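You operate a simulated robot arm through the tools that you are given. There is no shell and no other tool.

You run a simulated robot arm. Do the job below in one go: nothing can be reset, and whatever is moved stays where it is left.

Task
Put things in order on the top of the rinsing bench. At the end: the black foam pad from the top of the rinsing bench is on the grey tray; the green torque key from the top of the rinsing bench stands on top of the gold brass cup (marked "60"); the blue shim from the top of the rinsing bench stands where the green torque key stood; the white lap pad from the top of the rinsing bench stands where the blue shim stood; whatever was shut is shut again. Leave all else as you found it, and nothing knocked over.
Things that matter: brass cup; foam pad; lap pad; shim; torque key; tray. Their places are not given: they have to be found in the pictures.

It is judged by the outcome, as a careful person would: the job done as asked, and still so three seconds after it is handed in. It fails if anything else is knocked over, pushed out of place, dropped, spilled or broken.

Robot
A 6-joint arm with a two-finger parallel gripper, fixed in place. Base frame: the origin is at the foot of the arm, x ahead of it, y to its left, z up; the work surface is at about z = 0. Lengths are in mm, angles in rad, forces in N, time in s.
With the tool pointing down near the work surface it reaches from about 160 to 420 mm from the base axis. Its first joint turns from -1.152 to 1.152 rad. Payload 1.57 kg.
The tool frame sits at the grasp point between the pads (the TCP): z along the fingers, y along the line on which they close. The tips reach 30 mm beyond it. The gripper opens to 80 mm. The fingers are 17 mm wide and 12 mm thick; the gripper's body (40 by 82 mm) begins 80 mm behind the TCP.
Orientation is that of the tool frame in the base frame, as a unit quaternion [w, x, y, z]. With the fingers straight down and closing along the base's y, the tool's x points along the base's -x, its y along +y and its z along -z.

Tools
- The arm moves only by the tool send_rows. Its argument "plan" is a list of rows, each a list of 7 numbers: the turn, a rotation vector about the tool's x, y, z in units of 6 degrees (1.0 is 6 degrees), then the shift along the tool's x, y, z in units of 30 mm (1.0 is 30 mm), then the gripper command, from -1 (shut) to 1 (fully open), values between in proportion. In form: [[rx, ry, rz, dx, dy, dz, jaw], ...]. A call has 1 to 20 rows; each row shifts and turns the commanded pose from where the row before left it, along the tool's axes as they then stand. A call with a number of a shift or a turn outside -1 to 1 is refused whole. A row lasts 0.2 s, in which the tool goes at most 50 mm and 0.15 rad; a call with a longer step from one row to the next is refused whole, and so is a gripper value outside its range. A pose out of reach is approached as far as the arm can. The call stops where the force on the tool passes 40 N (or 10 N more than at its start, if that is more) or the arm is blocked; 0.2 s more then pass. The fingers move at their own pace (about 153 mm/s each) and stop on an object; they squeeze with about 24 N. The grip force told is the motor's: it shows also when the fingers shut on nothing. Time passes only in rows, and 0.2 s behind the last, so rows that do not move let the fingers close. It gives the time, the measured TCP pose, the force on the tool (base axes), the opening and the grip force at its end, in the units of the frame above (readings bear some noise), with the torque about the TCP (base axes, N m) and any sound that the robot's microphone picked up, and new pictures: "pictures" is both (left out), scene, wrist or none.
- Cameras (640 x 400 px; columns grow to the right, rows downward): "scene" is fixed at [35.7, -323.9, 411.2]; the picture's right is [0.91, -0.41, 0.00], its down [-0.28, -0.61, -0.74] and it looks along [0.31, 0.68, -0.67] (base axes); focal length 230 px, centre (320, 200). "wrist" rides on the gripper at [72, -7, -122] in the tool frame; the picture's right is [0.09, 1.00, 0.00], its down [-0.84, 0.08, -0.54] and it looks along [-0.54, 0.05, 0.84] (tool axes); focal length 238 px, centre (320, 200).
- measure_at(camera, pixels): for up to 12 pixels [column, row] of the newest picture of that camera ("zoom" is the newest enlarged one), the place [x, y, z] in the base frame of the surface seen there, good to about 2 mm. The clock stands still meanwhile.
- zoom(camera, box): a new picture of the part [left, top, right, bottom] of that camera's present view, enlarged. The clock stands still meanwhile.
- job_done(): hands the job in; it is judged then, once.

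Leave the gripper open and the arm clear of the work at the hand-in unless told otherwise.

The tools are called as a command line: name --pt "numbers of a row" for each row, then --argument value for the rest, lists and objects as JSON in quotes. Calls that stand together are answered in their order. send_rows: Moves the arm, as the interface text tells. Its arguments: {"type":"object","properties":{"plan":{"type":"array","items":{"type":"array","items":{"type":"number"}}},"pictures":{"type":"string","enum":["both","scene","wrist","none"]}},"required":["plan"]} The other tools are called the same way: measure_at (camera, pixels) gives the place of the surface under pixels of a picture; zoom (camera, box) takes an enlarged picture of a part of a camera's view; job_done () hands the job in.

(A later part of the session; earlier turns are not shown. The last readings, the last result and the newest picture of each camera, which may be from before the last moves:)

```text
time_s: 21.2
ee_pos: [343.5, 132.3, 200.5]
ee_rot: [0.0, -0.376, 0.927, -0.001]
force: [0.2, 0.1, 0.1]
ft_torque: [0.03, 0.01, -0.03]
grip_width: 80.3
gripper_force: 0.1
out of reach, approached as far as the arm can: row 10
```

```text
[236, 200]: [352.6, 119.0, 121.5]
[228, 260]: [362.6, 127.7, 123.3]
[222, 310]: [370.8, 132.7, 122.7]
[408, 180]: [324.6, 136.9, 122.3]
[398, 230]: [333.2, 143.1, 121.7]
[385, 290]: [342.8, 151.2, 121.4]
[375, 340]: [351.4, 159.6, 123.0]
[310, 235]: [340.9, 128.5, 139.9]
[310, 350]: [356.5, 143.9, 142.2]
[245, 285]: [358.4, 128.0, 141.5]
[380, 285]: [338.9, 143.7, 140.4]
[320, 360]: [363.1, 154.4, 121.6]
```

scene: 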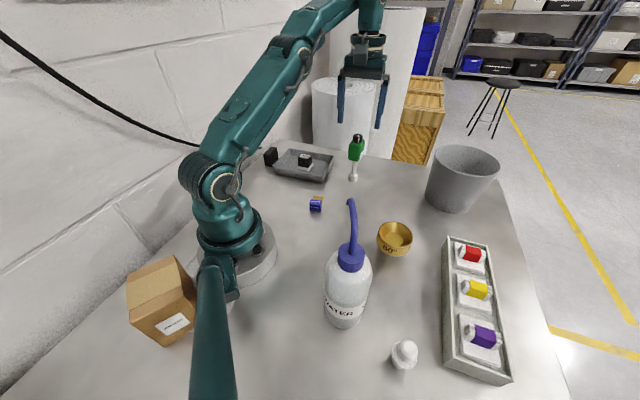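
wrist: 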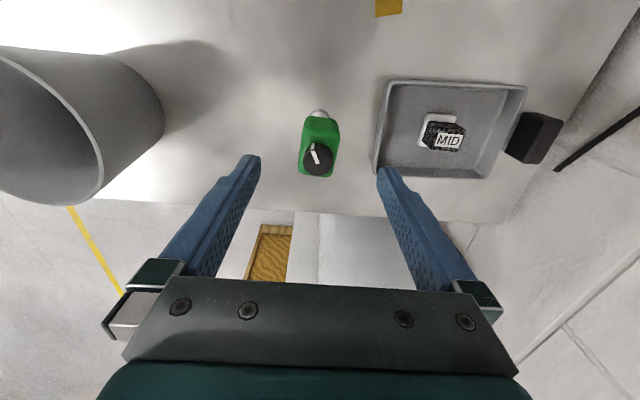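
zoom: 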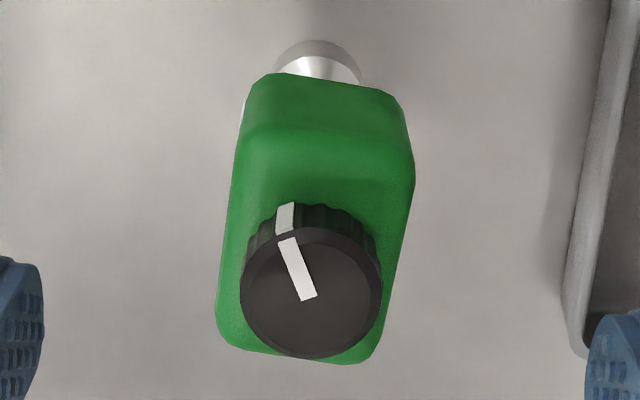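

The key centre is (349,135.8) and its handle width direction is at about 130°, so I'll turn 4° more and go down around the handle to z≈104, fingers open.

send_rows --pt "0 0 0.7 0 0 0 1" --pt "0 0 0 -0.054 -0.007 0.8 1" --pt "0 0 0 -0.054 -0.007 0.8 1" --pt "0 0 0 -0.054 -0.007 0.8 1" --pt "0 0 0 -0.054 -0.007 0.8 1" --pt "0 0 0 0 0 0 1"

```text
time_s: 22.6
ee_pos: [346.9, 135.9, 103.9]
ee_rot: [0.0, -0.341, 0.94, -0.001]
force: [-0.7, 0.1, 0.0]
ft_torque: [-0.05, 0.01, -0.04]
grip_width: 80.1
gripper_force: 0.1
```

scene: 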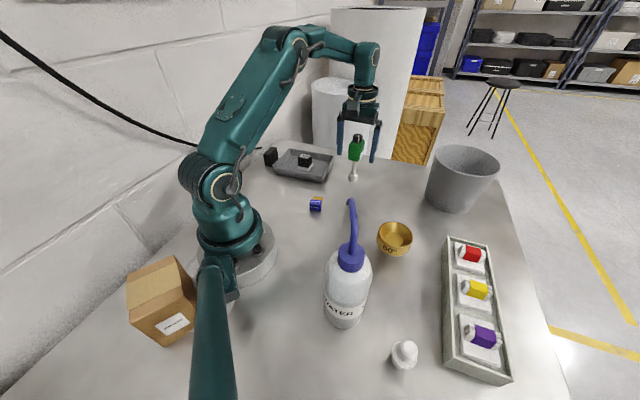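
wrist: 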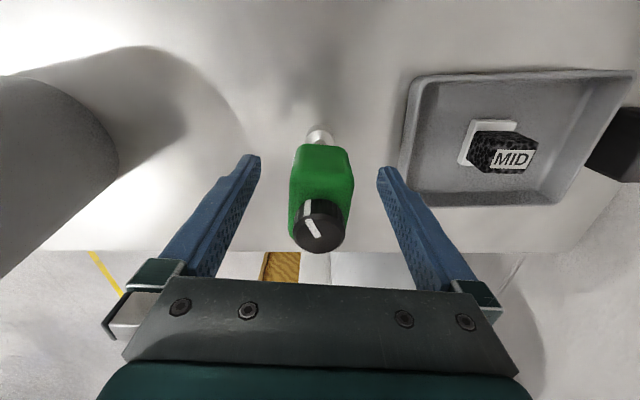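

The handle is centred between the fingers. I'll nudge 1–2 mm, then close gently in steps.

send_rows --pt "0 0 0 -0.05 -0.03 0 1" --pt "0 0 0 0 0 0 0.3" --pt "0 0 0 0 0 0 0.0" --pt "0 0 0 0 0 0 -0.1" --pt "0 0 0 0 0 0 -0.2" --pt "0 0 0 0 0 0 -0.4" --pt "0 0 0 0 0 0 -1" --pt "0 0 0 0 0 0 -1"

```text
time_s: 24.4
ee_pos: [350.0, 136.4, 104.0]
ee_rot: [0.001, -0.342, 0.94, -0.002]
force: [-0.5, 0.2, 0.5]
ft_torque: [0.02, 0.02, -0.02]
grip_width: 33.8
gripper_force: 24.0
```

scene: 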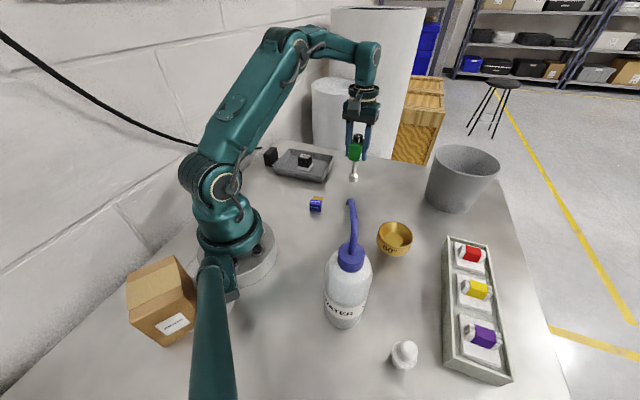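
wrist: 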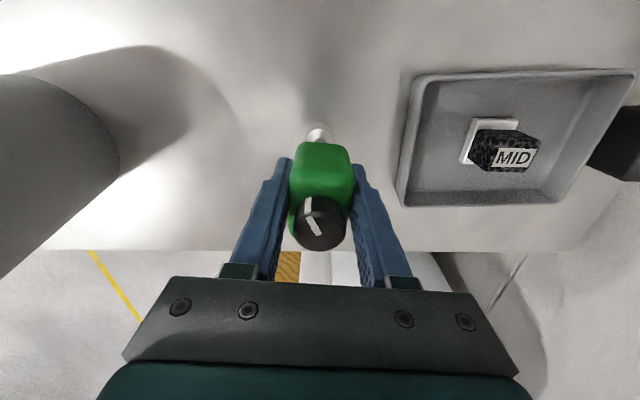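

Holding the key (33.8 mm, 24 N). I'll lift straight up by 80 mm and check that it hangs straight.

send_rows --pt "0 0 0 0 0 -0.2 -1" --pt "0 0 0 0 0 -0.5 -1" --pt "0 0 0 0 0 -0.7 -1" --pt "0 0 0 0 0 -0.7 -1" --pt "0 0 0 0 0 -0.5 -1" --pt "0 0 0 0 0 0 -1"

zoom --camera "scene" --box '[320, 60, 400, 180]'

```text
time_s: 25.8
ee_pos: [350.7, 135.3, 182.6]
ee_rot: [0.001, -0.341, 0.94, -0.002]
force: [-0.3, -0.4, -2.1]
ft_torque: [0.03, 0.01, -0.02]
grip_width: 33.8
gripper_force: 23.8
```

scene: 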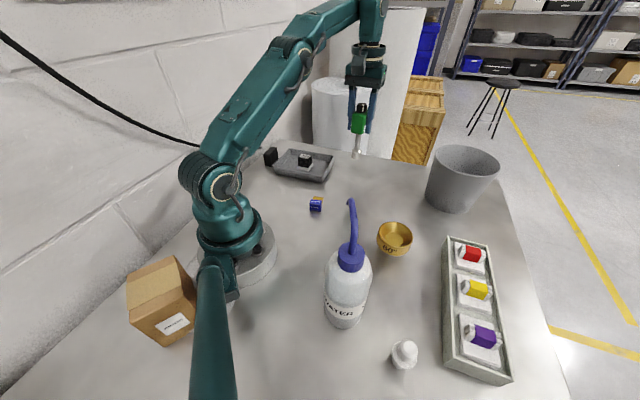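
wrist: 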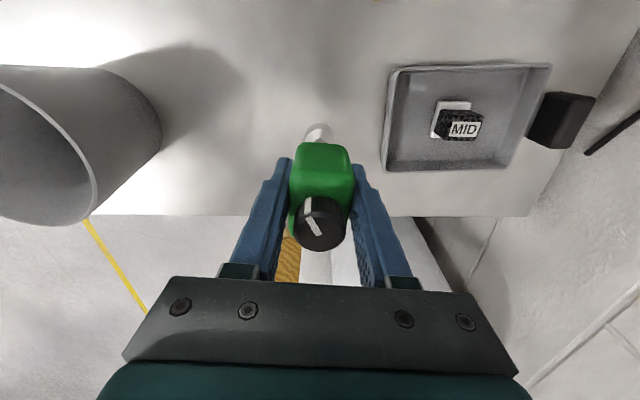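

```text
3.33 times, centred on (360, 120) of scene
```

zoom: 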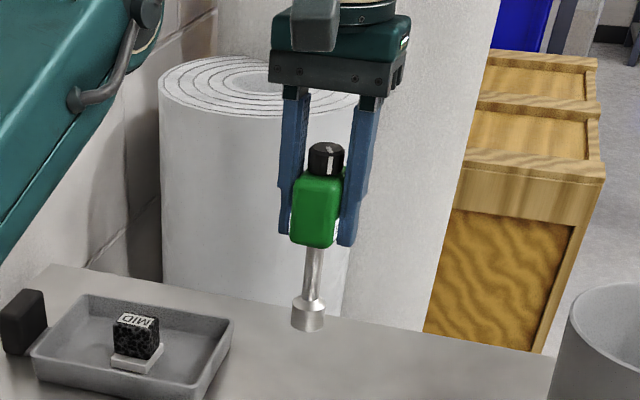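

The key hangs straight in the fingers. I'll measure a few points on the socket and knob to learn the offset to the tool.

measure_at --camera "zoom" --pixels '[[307, 325], [307, 312], [293, 318], [322, 318], [315, 265], [326, 147], [315, 155], [338, 155], [327, 160], [305, 200], [310, 240], [330, 200]]'

```text
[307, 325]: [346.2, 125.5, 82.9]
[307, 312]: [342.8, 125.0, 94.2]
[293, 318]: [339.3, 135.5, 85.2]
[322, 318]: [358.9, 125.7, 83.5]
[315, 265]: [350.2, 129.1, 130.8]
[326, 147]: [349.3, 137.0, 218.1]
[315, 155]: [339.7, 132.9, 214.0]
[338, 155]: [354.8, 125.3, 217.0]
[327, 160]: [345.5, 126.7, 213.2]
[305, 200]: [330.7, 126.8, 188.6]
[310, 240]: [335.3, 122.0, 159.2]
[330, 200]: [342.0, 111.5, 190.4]
```

The key axis is within about 1 mm of the tool axis. I'll carry it at z≈183 (key bottom about 79) to above the cup.

send_rows --pt "0 0 0 0.265 -0.201 0 -1" --pt "0 0 0 0.531 -0.403 0 -1" --pt "0 0 0 0.663 -0.503 0 -1" --pt "0 0 0 0.663 -0.503 0 -1" --pt "0 0 0 0.663 -0.503 0 -1" --pt "0 0 0 0.663 -0.503 0 -1" --pt "0 0 0 0.663 -0.503 0 -1" --pt "0 0 0 0.663 -0.503 0 -1" --pt "0 0 0 0.663 -0.503 0 -1" --pt "0 0 0 0.663 -0.503 0 -1" --pt "0 0 0 0.531 -0.403 0 -1" --pt "0 0 0 0.265 -0.201 0 -1" --pt "0 0 0 0 0 0 -1" --pt "0 0 0 0 0 0 -1"

zoom --camera "scene" --box '[340, 130, 460, 270]'

```text
time_s: 28.8
ee_pos: [291.9, -116.2, 182.9]
ee_rot: [0.0, -0.342, 0.94, -0.001]
force: [-0.7, 0.5, -1.6]
ft_torque: [0.0, 0.01, -0.03]
grip_width: 33.9
gripper_force: 24.4
```

scene: 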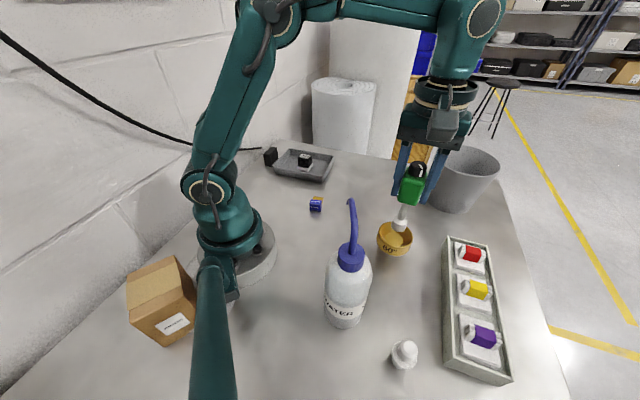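
wrist: 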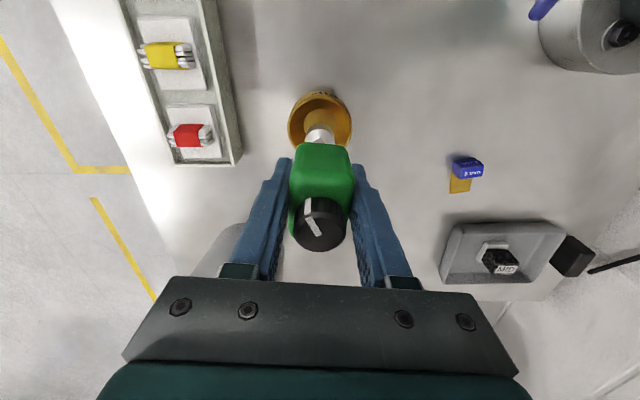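

```text
2.86 times, centred on (400, 200) of scene
```

zoom: 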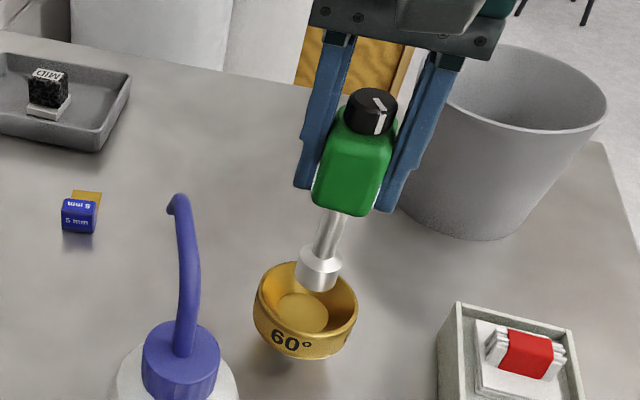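

I'll measure the socket and cup in this view to line up the drop.

measure_at --camera "zoom" --pixels '[[320, 288], [298, 278], [340, 280], [319, 265], [328, 235], [372, 95], [350, 110], [393, 110], [258, 290], [355, 305], [293, 263], [310, 315]]'

```text
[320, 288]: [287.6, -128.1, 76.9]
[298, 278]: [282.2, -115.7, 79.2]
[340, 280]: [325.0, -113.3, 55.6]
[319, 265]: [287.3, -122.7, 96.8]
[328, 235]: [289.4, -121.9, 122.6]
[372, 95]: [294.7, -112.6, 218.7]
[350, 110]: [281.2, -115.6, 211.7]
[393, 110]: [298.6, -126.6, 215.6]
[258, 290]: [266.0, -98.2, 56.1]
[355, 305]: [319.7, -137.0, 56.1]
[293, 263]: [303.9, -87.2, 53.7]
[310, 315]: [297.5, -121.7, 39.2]
```

I'll zoom tighter on the socket and cup to verify alignment.

zoom --camera "scene" --box '[370, 190, 430, 260]'

zoom --camera "wrist" --box '[280, 80, 360, 160]'

```text
5.71 times, centred on (400, 225) of scene
```

zoom: 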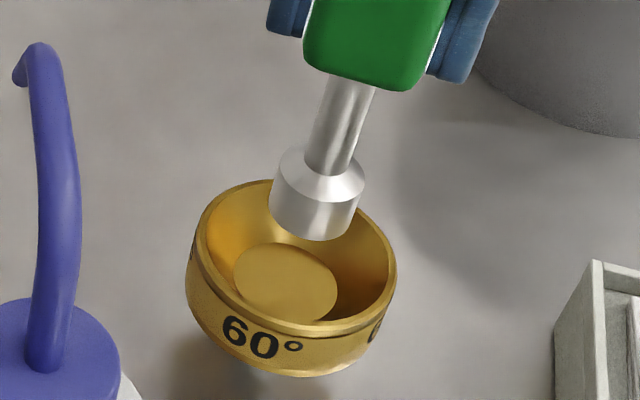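

```text
5.00 times, centred on (320, 120) of wrist
```

zoom: 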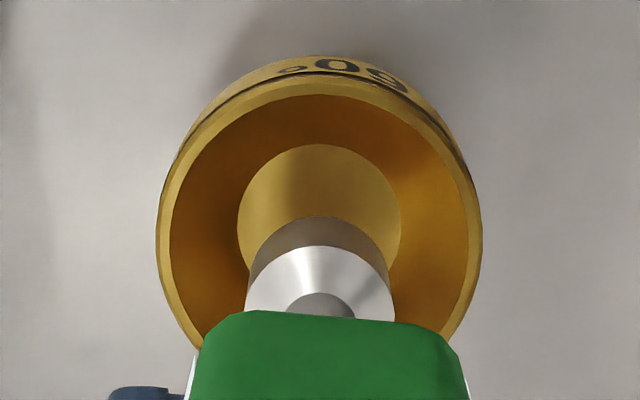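

The socket lines up with the cup's floor within 1–2 mm in both views. I'll lower to about 2–3 mm above the cup floor.

send_rows --pt "0 0 0 0 0 0.4 -1" --pt "0 0 0 0 0 0.4 -1" --pt "0 0 0 0 0 0.25 -1" --pt "0 0 0 0 0 0.1 -1" --pt "0 0 0 0 0 0 -1" --pt "0 0 0 0 0 0 -1"

zoom --camera "scene" --box '[365, 180, 435, 265]'

zoom --camera "wrist" --box '[270, 80, 370, 170]'

```text
time_s: 30.2
ee_pos: [291.1, -116.4, 146.9]
ee_rot: [0.0, -0.341, 0.94, -0.001]
force: [0.3, -0.4, -3.4]
ft_torque: [-0.05, 0.02, 0.0]
grip_width: 33.7
gripper_force: 24.5
```

scene: 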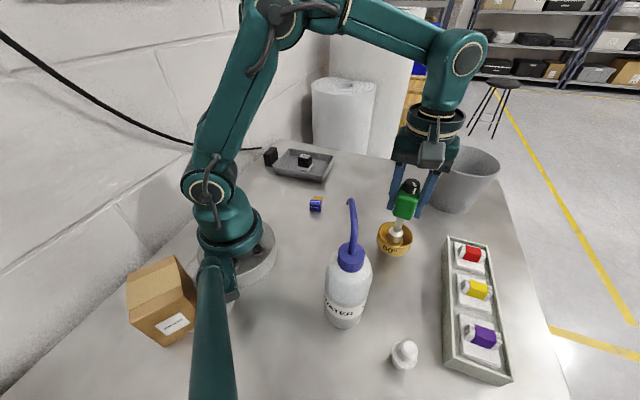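
wrist: 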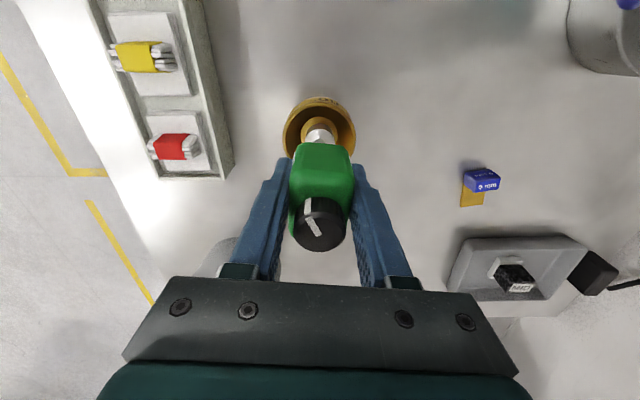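

```text
4.71 times, centred on (400, 222) of scene
```

zoom: 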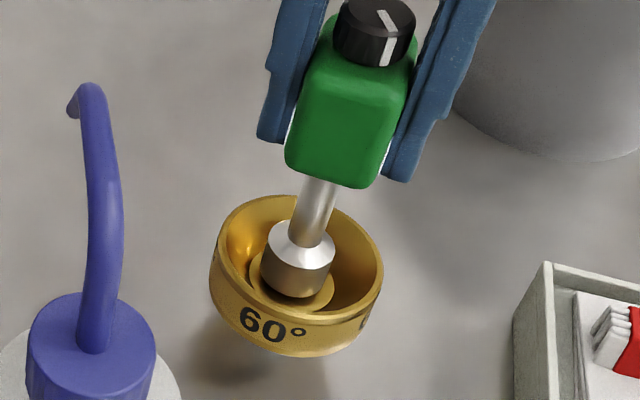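

```text
4.44 times, centred on (320, 125) of wrist
```

zoom: 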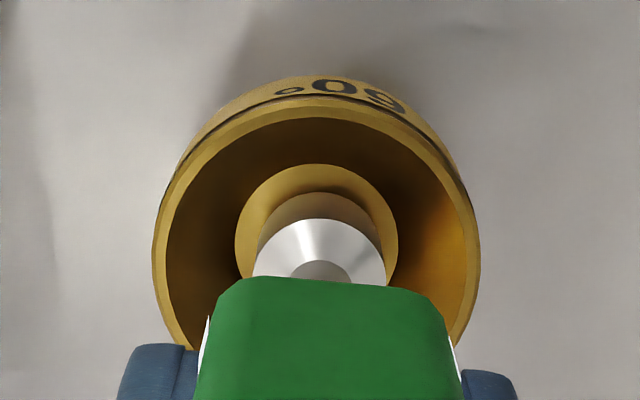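

Nicely centred: the socket is inside the floor circle with about 6 mm margin all round. I'll lower in ~1 mm steps to contact.

send_rows --pt "0 0 0 0 0 0.04 -1" --pt "0 0 0 0 0 0 -1" --pictures "none"

```text
time_s: 30.8
ee_pos: [291.8, -116.6, 145.7]
ee_rot: [0.0, -0.341, 0.94, -0.001]
force: [0.6, 0.3, -3.2]
ft_torque: [-0.03, 0.0, 0.01]
grip_width: 33.7
gripper_force: 24.0
```

send_rows --pt "0 0 0 0 0 0.03 -1" --pt "0 0 0 0 0 0 -1" --pictures "none"

```text
time_s: 31.4
ee_pos: [291.5, -116.8, 146.4]
ee_rot: [0.001, -0.342, 0.94, -0.002]
force: [-0.5, -0.2, -2.4]
ft_torque: [-0.03, 0.0, 0.01]
grip_width: 33.9
gripper_force: 24.1
```

send_rows --pt "0 0 0 0 0 0.03 -1" --pt "0 0 0 0 0 0 -1" --pictures "none"

```text
time_s: 32.0
ee_pos: [293.0, -117.9, 145.3]
ee_rot: [0.0, -0.342, 0.94, -0.001]
force: [-0.9, -0.6, -2.6]
ft_torque: [-0.01, 0.01, 0.0]
grip_width: 33.8
gripper_force: 24.5
```

No contact yet (force still about -2.6, the key's own weight). One more small step.

send_rows --pt "0 0 0 0 0 0.03 -1" --pt "0 0 0 0 0 0 -1" --pictures "none"

```text
time_s: 32.6
ee_pos: [290.9, -117.7, 144.7]
ee_rot: [0.001, -0.341, 0.94, -0.001]
force: [0.8, -0.3, -1.6]
ft_torque: [0.0, 0.02, 0.01]
grip_width: 33.7
gripper_force: 24.4
```

send_rows --pt "0 0 0 0 0 0.02 -1" --pt "0 0 0 0 0 0 -1" --pictures "none"

```text
time_s: 33.2
ee_pos: [291.3, -117.5, 143.8]
ee_rot: [0.001, -0.342, 0.94, -0.002]
force: [-2.5, 1.0, 9.1]
ft_torque: [0.21, 0.25, 0.02]
grip_width: 33.8
gripper_force: 24.2
```

Contact (9 N), so the key is on the cup floor. I'll ease 0.3 mm, then open in small steps and look before rising.

send_rows --pt "0 0 0 0 0 -0.01 -1" --pt "0 0 0 0 0 0 -1" --pt "0 0 0 0 0 0 -0.12" --pt "0 0 0 0 0 0 -0.05" --pt "0 0 0 0 0 0 0.1" --pt "0 0 0 0 0 0 0.4" --pt "0 0 0 0 0 0 0.8" --pt "0 0 0 0 0 0 1"

zoom --camera "scene" --box '[360, 170, 440, 265]'

```text
time_s: 35.0
ee_pos: [291.7, -116.6, 144.5]
ee_rot: [0.001, -0.341, 0.94, -0.002]
force: [0.6, 0.2, 0.9]
ft_torque: [0.01, 0.02, 0.01]
grip_width: 80.1
gripper_force: 0.1
```

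scene: 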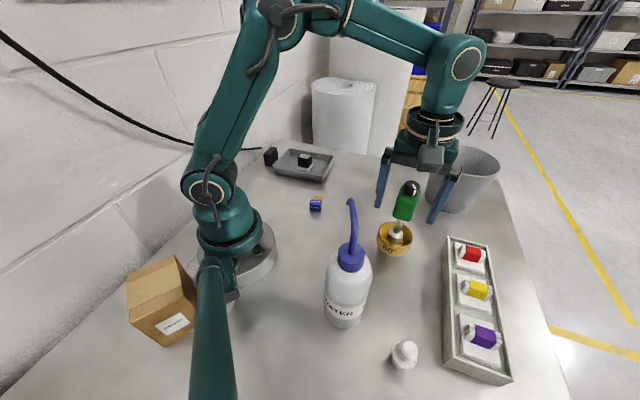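
wrist: 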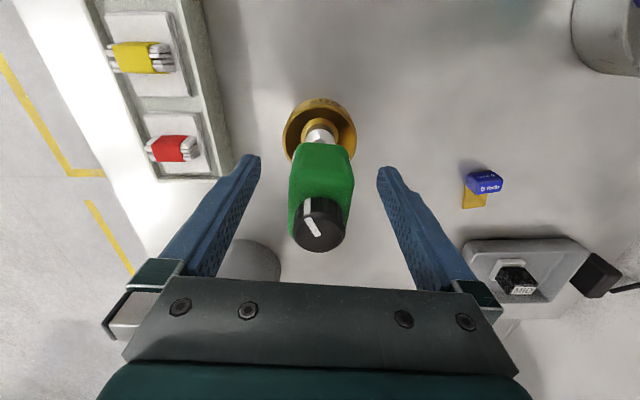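

```text
4.21 times, centred on (400, 218) of scene
```

zoom: 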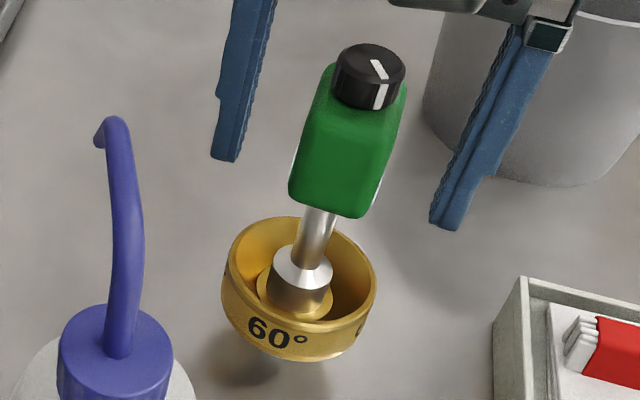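

The key stands upright in the cup, free of the fingers. I'll rise straight up past the knob (top at 184) to z≈232, then move over the shim.

send_rows --pt "0 0 0 0 0 -0.3 1" --pt "0 0 0 0 0 -0.65 1" --pt "0 0 0 0 0 -0.65 1" --pt "0 0 0 0 0 -0.65 1" --pt "0 0 0 0 0 -0.65 1" --pt "0 0 0 0 0 0 1" --pt "0 0 0 -0.223 0.829 0 1" --pt "0 0 0 -0.223 0.829 0 1" --pt "0 0 0 -0.223 0.829 0 1" --pt "0 0 0 -0.223 0.829 0 1" --pt "0 0 0 -0.223 0.829 0 1" --pt "0 0 0 -0.223 0.829 0 1" --pt "0 0 0 -0.223 0.829 0 1" --pt "0 0 0 -0.223 0.829 0 1" --pt "0 0 0 0 0 0 1"

```text
time_s: 38.2
ee_pos: [203.4, 71.3, 230.4]
ee_rot: [0.001, -0.342, 0.94, -0.002]
force: [0.3, -0.5, -0.4]
ft_torque: [-0.06, 0.03, 0.0]
grip_width: 80.0
gripper_force: 0.0
```

scene: 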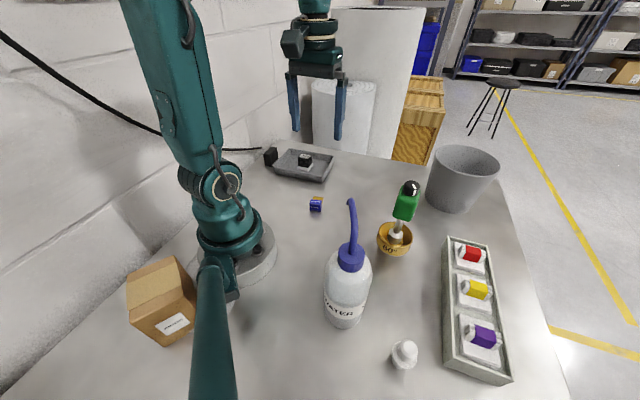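
wrist: 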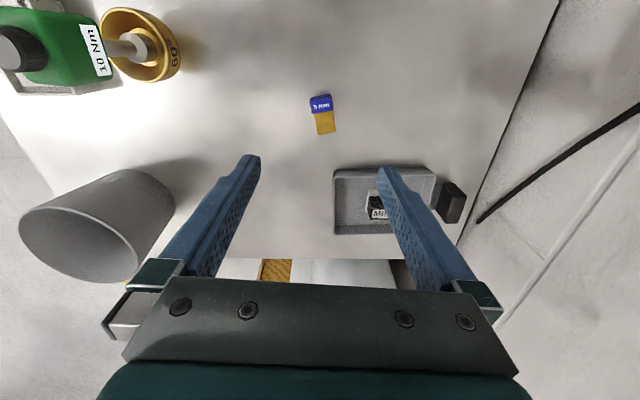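

The key is standing safely in the cup. The shim is at (322,113) in the wrist view, so I'll zoom and measure it.

zoom --camera "wrist" --box '[295, 85, 350, 140]'

```text
7.27 times, centred on (322, 112) of wrist
```

zoom: 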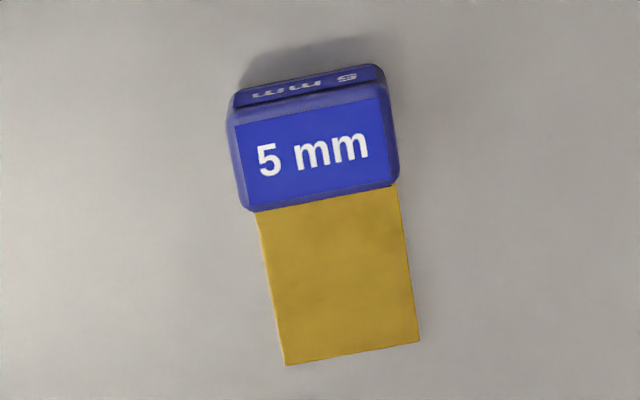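

measure_at --camera "zoom" --pixels '[[240, 125], [385, 105], [250, 200], [393, 180], [318, 150], [240, 97], [375, 75], [262, 215], [290, 358], [414, 338], [398, 195], [340, 270]]'

measure_at --camera "zoom" --pixels '[[234, 160], [396, 140], [235, 115], [250, 205], [384, 95], [395, 175], [286, 340], [282, 380], [425, 330], [335, 320], [230, 140], [330, 380]]'

```text
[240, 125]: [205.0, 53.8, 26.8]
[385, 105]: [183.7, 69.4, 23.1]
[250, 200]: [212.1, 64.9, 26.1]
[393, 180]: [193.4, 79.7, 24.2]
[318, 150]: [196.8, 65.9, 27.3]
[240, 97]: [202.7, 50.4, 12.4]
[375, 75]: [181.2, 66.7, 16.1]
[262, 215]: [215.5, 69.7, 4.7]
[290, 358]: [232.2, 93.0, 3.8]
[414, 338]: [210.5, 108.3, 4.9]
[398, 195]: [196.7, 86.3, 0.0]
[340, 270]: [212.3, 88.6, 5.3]
```

```text
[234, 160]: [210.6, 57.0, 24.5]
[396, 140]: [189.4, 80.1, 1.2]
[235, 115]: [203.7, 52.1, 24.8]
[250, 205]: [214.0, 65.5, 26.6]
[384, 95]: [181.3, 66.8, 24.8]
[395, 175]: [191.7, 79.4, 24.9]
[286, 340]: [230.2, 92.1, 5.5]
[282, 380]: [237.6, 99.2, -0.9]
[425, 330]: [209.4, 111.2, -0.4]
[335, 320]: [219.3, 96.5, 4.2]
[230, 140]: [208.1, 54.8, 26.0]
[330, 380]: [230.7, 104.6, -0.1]
```

Shim: blue body is 27 mm wide along 144.5°, centre about (198,66), 27 tall, and the gold leaf extends toward 54.5° to (221,101). Overall reference point is about (204,76). I'll turn 14.5° and come down over the blue body to z≈80 first.

send_rows --pt "0 0 -0.806 0 0 0 1" --pt "0 0 -0.806 0 0 0 1" --pt "0 0 -0.806 0 0 0 1" --pt "0 0 0 0.12 0.025 0.9 1" --pt "0 0 0 0.12 0.025 0.9 1" --pt "0 0 0 0 0 0.9 1" --pt "0 0 0 0 0 0.9 1" --pt "0 0 0 0 0 0.9 1" --pt "0 0 0 0 0 0.5 1" --pt "0 0 0 0 0 0 1"

```text
time_s: 40.4
ee_pos: [200.1, 65.1, 79.6]
ee_rot: [0.002, -0.458, 0.889, -0.002]
force: [-0.7, -0.5, -0.1]
ft_torque: [0.0, 0.0, 0.0]
grip_width: 79.8
gripper_force: 0.0
```

scene: 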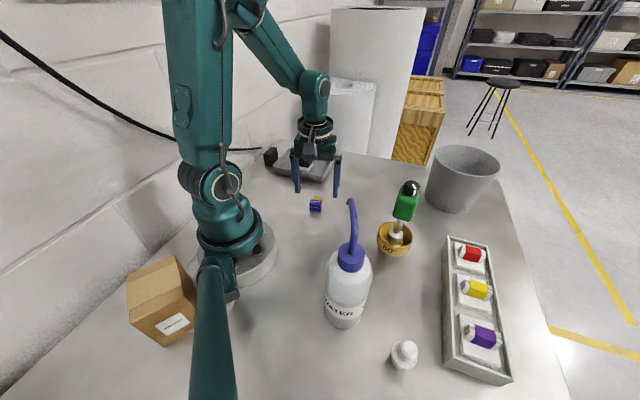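
wrist: 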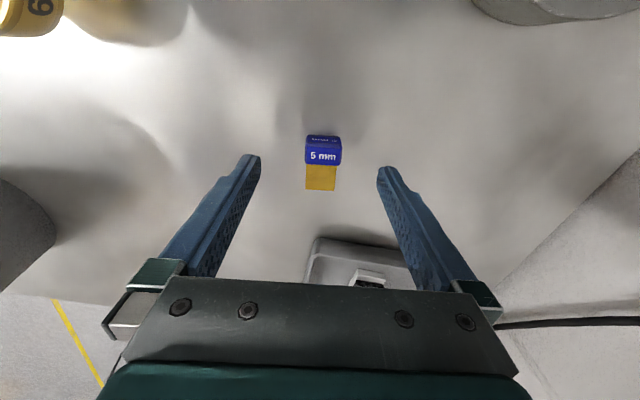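

The shim's blue body is about 2 mm to the right of centre. I'll zoom and measure once more before the final descent.

zoom --camera "wrist" --box '[290, 120, 355, 200]'

```text
5.00 times, centred on (322, 160) of wrist
```

zoom: 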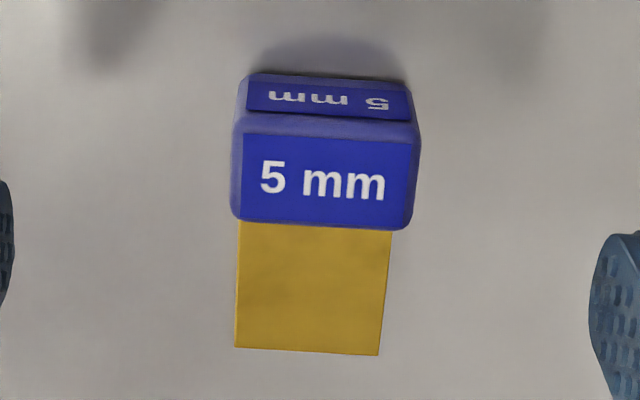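

measure_at --camera "zoom" --pixels '[[240, 140], [412, 150], [236, 215], [405, 222], [325, 180], [240, 340], [376, 350], [245, 80], [405, 90], [240, 235], [388, 238], [310, 290]]'

```text
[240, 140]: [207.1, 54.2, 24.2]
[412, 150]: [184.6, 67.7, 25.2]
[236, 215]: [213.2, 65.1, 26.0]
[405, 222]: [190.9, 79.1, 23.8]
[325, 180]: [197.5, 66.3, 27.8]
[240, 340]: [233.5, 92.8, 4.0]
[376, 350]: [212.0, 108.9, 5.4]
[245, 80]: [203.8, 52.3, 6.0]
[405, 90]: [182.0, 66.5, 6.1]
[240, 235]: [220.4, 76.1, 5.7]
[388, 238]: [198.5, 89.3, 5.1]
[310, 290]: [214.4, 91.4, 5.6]
```

Body centre is (199,66.5). I'll shift 2 mm along the closing axis and go down to z≈35 (tips about 5 mm above the bench).

send_rows --pt "0 0 0 0 0.065 0.5 1" --pt "0 0 0 0 0 0.6 1" --pt "0 0 0 0 0 0.38 1" --pt "0 0 0 0 0 0 1"

```text
time_s: 41.4
ee_pos: [198.2, 66.4, 36.9]
ee_rot: [0.0, -0.458, 0.889, -0.001]
force: [-0.3, 0.7, 0.4]
ft_torque: [0.01, -0.02, -0.02]
grip_width: 79.9
gripper_force: 0.0
```

scene: 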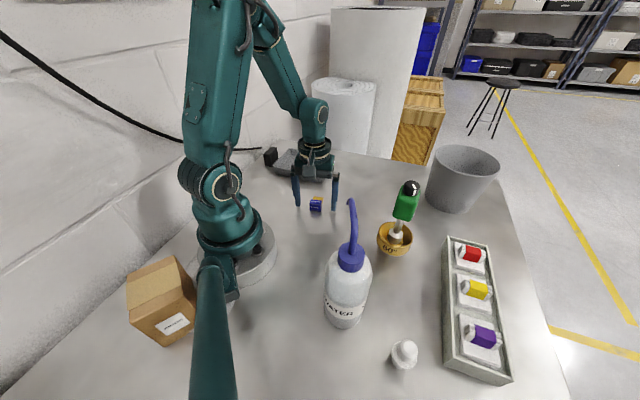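
wrist: 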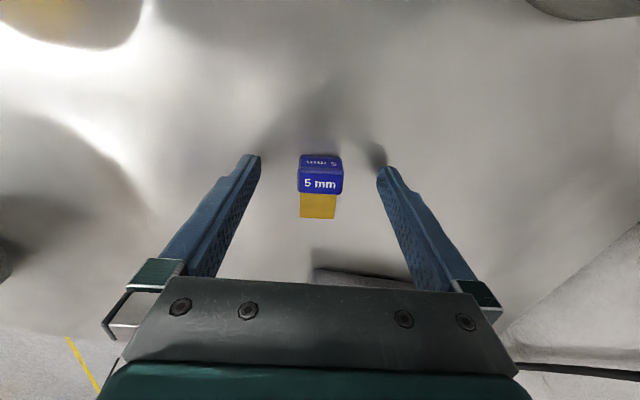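

The shim is centred. I'll lower 2 mm more and close.

send_rows --pt "0 0 0 0 0 0.06 1" --pt "0 0 0 0 0 0 0.2" --pt "0 0 0 0 0 0 -0.15" --pt "0 0 0 0 0 0 -0.3" --pt "0 0 0 0 0 0 -1" --pt "0 0 0 0 0 0 -1" --pt "0 0 0 0 0 0 -1"

```text
time_s: 43.0
ee_pos: [199.8, 66.8, 33.8]
ee_rot: [0.001, -0.458, 0.889, -0.002]
force: [0.1, 0.3, 1.0]
ft_torque: [-0.01, -0.03, 0.0]
grip_width: 29.0
gripper_force: 23.8
```

scene: 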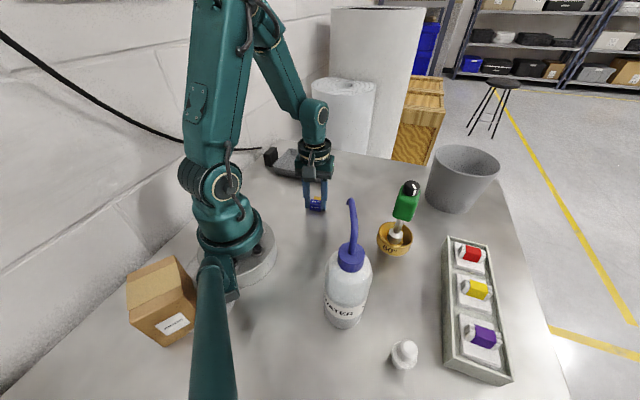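
wrist: 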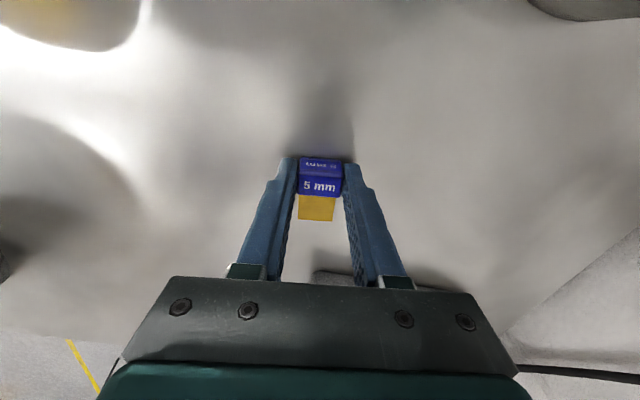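

Shim gripped at 29 mm. I'll lift it 90 mm and carry it to the key's old spot at (349,136), keeping its orientation.

send_rows --pt "0 0 0 0 0 -0.3 -1" --pt "0 0 0 0 0 -0.7 -1" --pt "0 0 0 0 0 -1 -1" --pt "0 0 0 0 0 -1 -1" --pt "0 0 0 0 0 0 -1" --pt "0 0 0 -0.632 -0.39 0 -1" --pt "0 0 0 -0.632 -0.39 0 -1" --pt "0 0 0 -0.632 -0.39 0 -1" --pt "0 0 0 -0.632 -0.39 0 -1" --pt "0 0 0 -0.632 -0.39 0 -1" --pt "0 0 0 -0.632 -0.39 0 -1" --pt "0 0 0 -0.632 -0.39 0 -1" --pt "0 0 0 0 0 0 -1"

```text
time_s: 45.8
ee_pos: [342.7, 127.7, 125.6]
ee_rot: [0.001, -0.458, 0.889, -0.001]
force: [-0.3, -0.1, -1.2]
ft_torque: [-0.01, -0.03, 0.02]
grip_width: 28.9
gripper_force: 24.2
```

scene: 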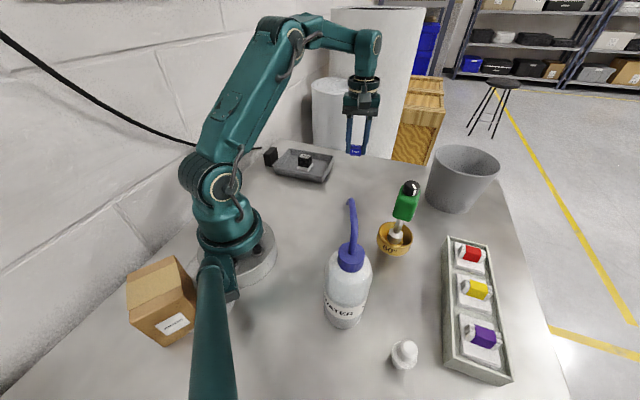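
wrist: 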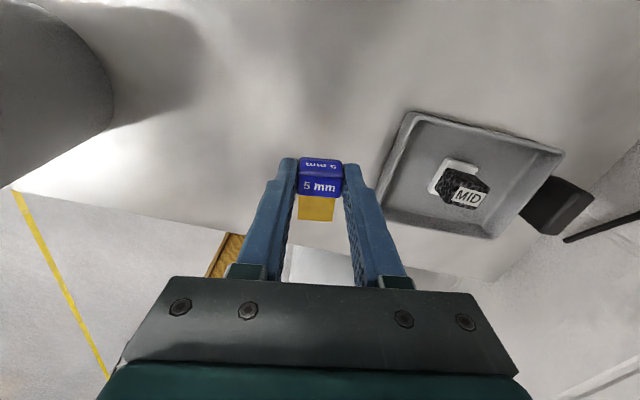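

Over the old key spot. I'll lower to just above the bench.

send_rows --pt "0 0 0 0 0 0.9 -1" --pt "0 0 0 0 0 0.9 -1" --pt "0 0 0 0 0 0.8 -1" --pt "0 0 0 0 0 0.3 -1" --pt "0 0 0 0 0 0 -1"

```text
time_s: 47.0
ee_pos: [341.8, 125.6, 37.4]
ee_rot: [0.0, -0.458, 0.889, -0.002]
force: [-1.0, -0.1, 0.3]
ft_torque: [-0.01, 0.0, -0.01]
grip_width: 28.8
gripper_force: 24.0
```

scene: 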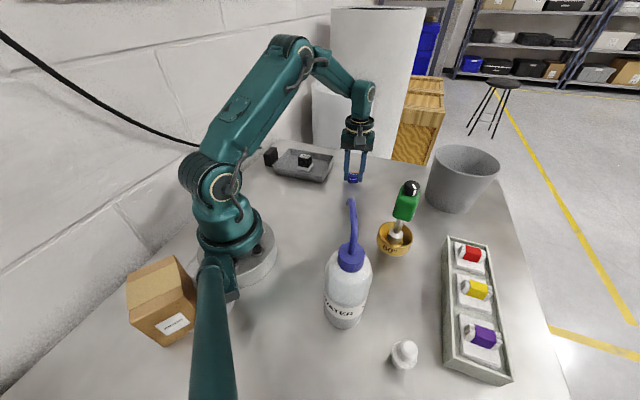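
wrist: 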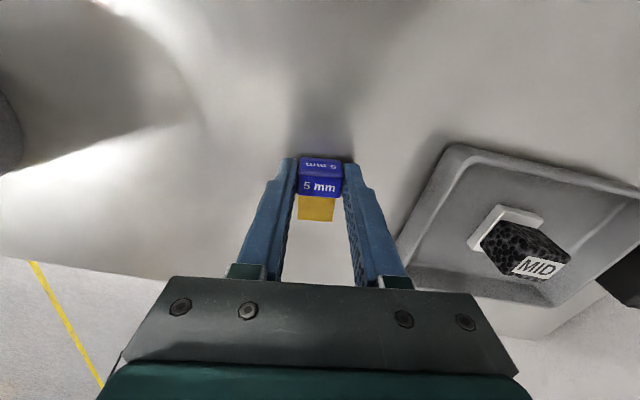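

send_rows --pt "0 0 0 0 0 0.05 -1" --pt "0 0 0 0 0 0 -1" --pictures "none"

```text
time_s: 47.6
ee_pos: [341.6, 126.6, 35.7]
ee_rot: [0.001, -0.457, 0.889, -0.002]
force: [-0.8, 0.6, 0.3]
ft_torque: [0.01, -0.01, 0.0]
grip_width: 28.9
gripper_force: 24.0
```

No contact yet at z 35.7, so another small step.

send_rows --pt "0 0 0 0 0 0.04 -1" --pt "0 0 0 0 0 0 -1" --pictures "none"

```text
time_s: 48.2
ee_pos: [340.6, 126.2, 33.6]
ee_rot: [0.002, -0.458, 0.889, -0.001]
force: [0.5, 0.2, -1.0]
ft_torque: [0.01, 0.04, 0.02]
grip_width: 29.1
gripper_force: 23.7
```

send_rows --pt "0 0 0 0 0 0.03 -1" --pt "0 0 0 0 0 0 -1" --pictures "none"

```text
time_s: 48.8
ee_pos: [342.3, 125.7, 33.9]
ee_rot: [0.001, -0.458, 0.889, -0.002]
force: [-4.6, -1.6, 12.8]
ft_torque: [0.12, 0.18, 0.06]
grip_width: 29.1
gripper_force: 24.4
```

Contact (13 N), so the shim is on the bench. I'll ease up a hair, open partway, and rise.

send_rows --pt "0 0 0 0 0 -0.015 -1" --pt "0 0 0 0 0 0 -0.25" --pt "0 0 0 0 0 0 -0.1" --pt "0 0 0 0 0 0 0.2" --pt "0 0 0 0 0 0 0.3" --pt "0 0 0 0 0 -0.4 0.3" --pt "0 0 0 0 0 -0.9 0.5" --pt "0 0 0 0 0 -0.9 1" --pt "0 0 0 0 0 -0.9 1" --pt "0 0 0 0 0 -0.9 1" --pt "0 0 0 0 0 0 1"

zoom --camera "scene" --box '[260, 130, 430, 260]'

```text
time_s: 51.2
ee_pos: [340.6, 126.4, 153.2]
ee_rot: [0.001, -0.458, 0.889, -0.002]
force: [-0.4, -0.3, 0.7]
ft_torque: [0.01, 0.0, -0.01]
grip_width: 79.7
gripper_force: 0.0
```

scene: 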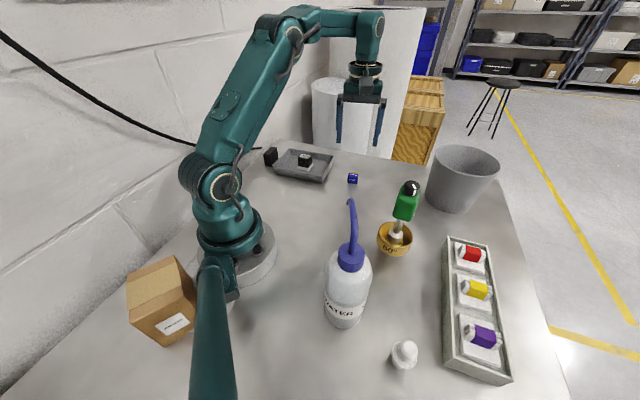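
wrist: 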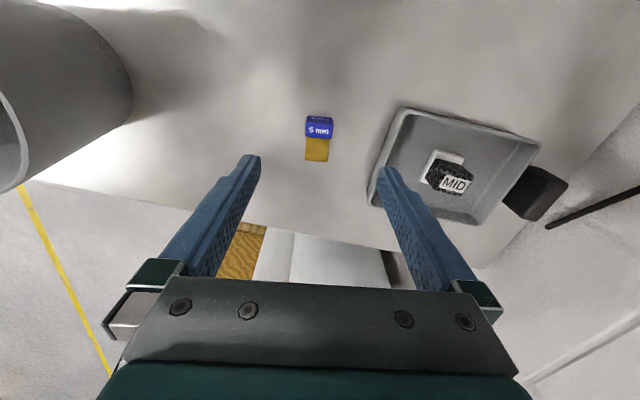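

```text
3.08 times, centred on (345, 195) of scene
```

zoom: 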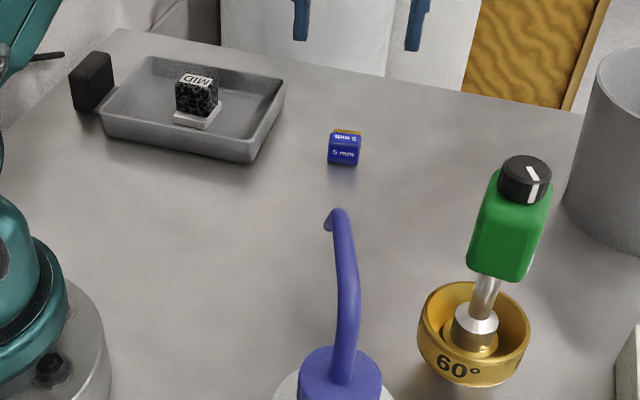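

The shim is set down and the key is still upright. I'll measure where the shim ended up.

measure_at --camera "wrist" --pixels '[[308, 121], [330, 122], [319, 130], [307, 134], [331, 136], [306, 158], [327, 161], [317, 150]]'

```text
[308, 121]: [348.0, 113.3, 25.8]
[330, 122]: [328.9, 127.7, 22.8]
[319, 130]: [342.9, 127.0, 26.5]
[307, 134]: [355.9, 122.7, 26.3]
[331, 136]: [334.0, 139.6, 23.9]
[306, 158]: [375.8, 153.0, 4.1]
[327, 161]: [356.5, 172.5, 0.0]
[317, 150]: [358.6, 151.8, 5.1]
```

The shim's reference point is at about (347,135), good. Next is the lap pad behind the bottle. I'll measure the hand and forearm heights in this picture to judge the clearance over the bottle.

measure_at --camera "scene" --pixels '[[368, 25], [366, 45], [366, 60], [364, 75], [362, 92], [340, 22], [320, 15], [300, 25], [285, 40], [250, 90], [355, 100], [378, 100]]'

zoom --camera "scene" --box '[240, 0, 420, 150]'

```text
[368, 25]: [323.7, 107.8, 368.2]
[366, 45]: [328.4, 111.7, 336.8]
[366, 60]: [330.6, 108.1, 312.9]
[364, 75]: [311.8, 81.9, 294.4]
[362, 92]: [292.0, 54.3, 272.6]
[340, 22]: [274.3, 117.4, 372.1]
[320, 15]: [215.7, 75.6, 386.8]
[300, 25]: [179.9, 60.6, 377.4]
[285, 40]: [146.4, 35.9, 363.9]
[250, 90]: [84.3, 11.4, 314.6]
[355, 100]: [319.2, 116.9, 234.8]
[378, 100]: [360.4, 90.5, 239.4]
```

```text
2.67 times, centred on (330, 75) of scene
```

zoom: 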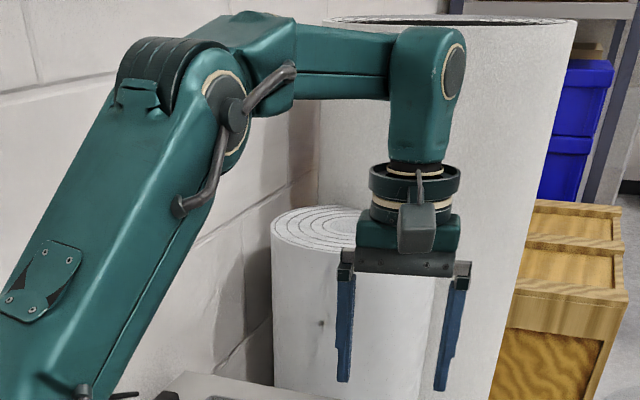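

Hand geometry: the wrist axis sits about 215 mm above the TCP, so at lap-pad height the forearm clears the bottle nozzle (top ≈223) by a good margin. The camera side of the hand now points away from the bottle. I'll go up, pass over the cup and key with about 30 mm clearance, and stop near (225,-262), well away from the nozzle.

send_rows --pt "0 0 0 0 0 -0.75 0.5" --pt "0 0 0 0 0 -0.75 0.5" --pt "0 0 0 0.8 -0.386 -0.193 0.5" --pt "0 0 0 0.8 -0.386 -0.193 0.5" --pt "0 0 0 0.8 -0.386 -0.193 0.5" --pt "0 0 0 0.8 -0.386 -0.193 0.5" --pt "0 0 0 0.8 -0.386 -0.193 0.5" --pt "0 0 0 0.8 -0.386 -0.193 0.5" --pt "0 0 0 0.8 -0.386 -0.193 0.5" --pt "0 0 0 0.8 -0.386 -0.193 0.5" --pt "0 0 0 0.8 -0.386 -0.193 0.5" --pt "0 0 0 0 0 0 0.5"

```text
time_s: 53.8
ee_pos: [299.7, -108.2, 252.5]
ee_rot: [0.001, -0.458, 0.889, -0.002]
force: [0.1, 0.2, -0.3]
ft_torque: [0.0, -0.01, 0.03]
grip_width: 60.1
gripper_force: 0.1
```

scene: 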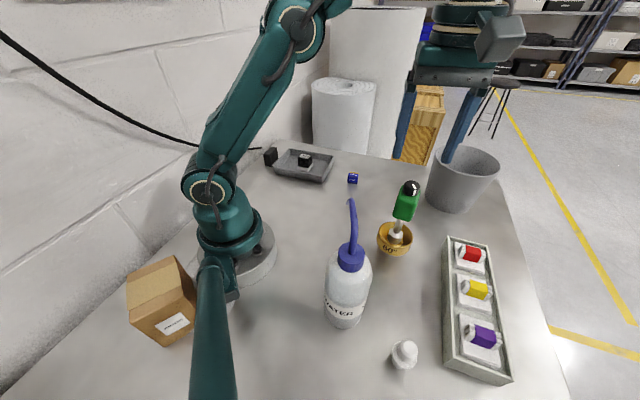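
wrist: 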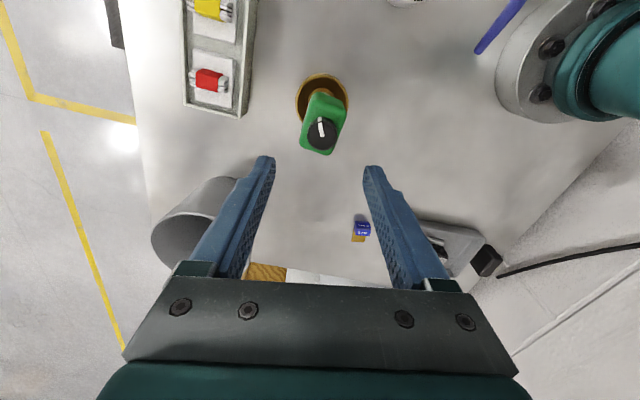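

Above the key with clearance. I'll continue outward past the bottle to about (225,-262,245).

send_rows --pt "0 0 0 0.93 -0.152 0.04 0.5" --pt "0 0 0 0.93 -0.152 0.04 0.5" --pt "0 0 0 0.93 -0.152 0.04 0.5" --pt "0 0 0 0.93 -0.152 0.04 0.5" --pt "0 0 0 0.93 -0.152 0.04 0.5" --pt "0 0 0 0.93 -0.152 0.04 0.5" --pt "0 0 0 0 0 0 0.5"

```text
time_s: 55.4
ee_pos: [222.1, -259.0, 242.1]
ee_rot: [0.001, -0.458, 0.889, -0.001]
force: [0.8, 0.1, -0.1]
ft_torque: [0.01, -0.01, 0.0]
grip_width: 59.7
gripper_force: 0.1
out of reach, approached as far as the arm can: row 6
```

scene: 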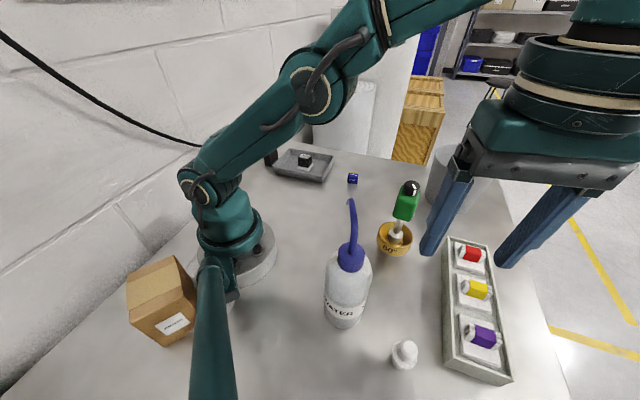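
wrist: 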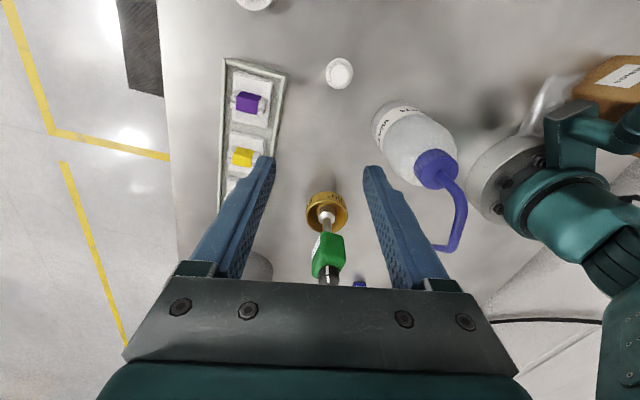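

The lap pad is in view at (340,73), with the bottle clear to the right at (420,150). I'll zoom and measure the lap pad and bottle.

zoom --camera "wrist" --box '[310, 45, 370, 100]'

measure_at --camera "wrist" --pixels '[[340, 70], [332, 70], [348, 70], [340, 62], [340, 79], [326, 72], [353, 72], [340, 86], [390, 120], [435, 165], [455, 190], [450, 245]]'

```text
7.27 times, centred on (340, 72) of wrist
```

zoom: 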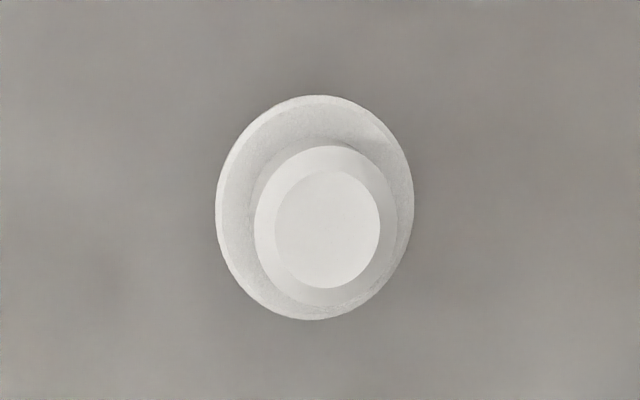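

```text
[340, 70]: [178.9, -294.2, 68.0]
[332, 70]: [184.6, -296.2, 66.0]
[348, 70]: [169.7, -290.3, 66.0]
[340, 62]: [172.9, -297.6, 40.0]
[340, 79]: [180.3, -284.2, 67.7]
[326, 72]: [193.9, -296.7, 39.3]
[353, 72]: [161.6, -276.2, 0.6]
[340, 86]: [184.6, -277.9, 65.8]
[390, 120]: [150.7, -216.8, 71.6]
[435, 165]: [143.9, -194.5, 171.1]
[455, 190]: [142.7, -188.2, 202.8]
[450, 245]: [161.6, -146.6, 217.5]
```

measure_at --camera "zoom" --pixels '[[276, 232], [380, 232], [328, 175], [328, 287], [328, 232], [256, 230], [396, 230], [218, 205], [412, 205], [315, 98], [315, 318], [238, 180]]'

```text
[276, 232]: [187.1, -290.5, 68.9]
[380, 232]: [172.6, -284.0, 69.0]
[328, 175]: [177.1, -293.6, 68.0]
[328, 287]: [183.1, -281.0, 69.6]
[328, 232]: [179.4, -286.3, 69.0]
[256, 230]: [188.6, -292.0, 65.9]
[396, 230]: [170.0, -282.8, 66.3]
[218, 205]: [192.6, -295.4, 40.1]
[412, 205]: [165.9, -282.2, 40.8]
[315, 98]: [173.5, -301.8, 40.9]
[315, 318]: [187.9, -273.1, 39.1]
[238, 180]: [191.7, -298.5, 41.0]
```

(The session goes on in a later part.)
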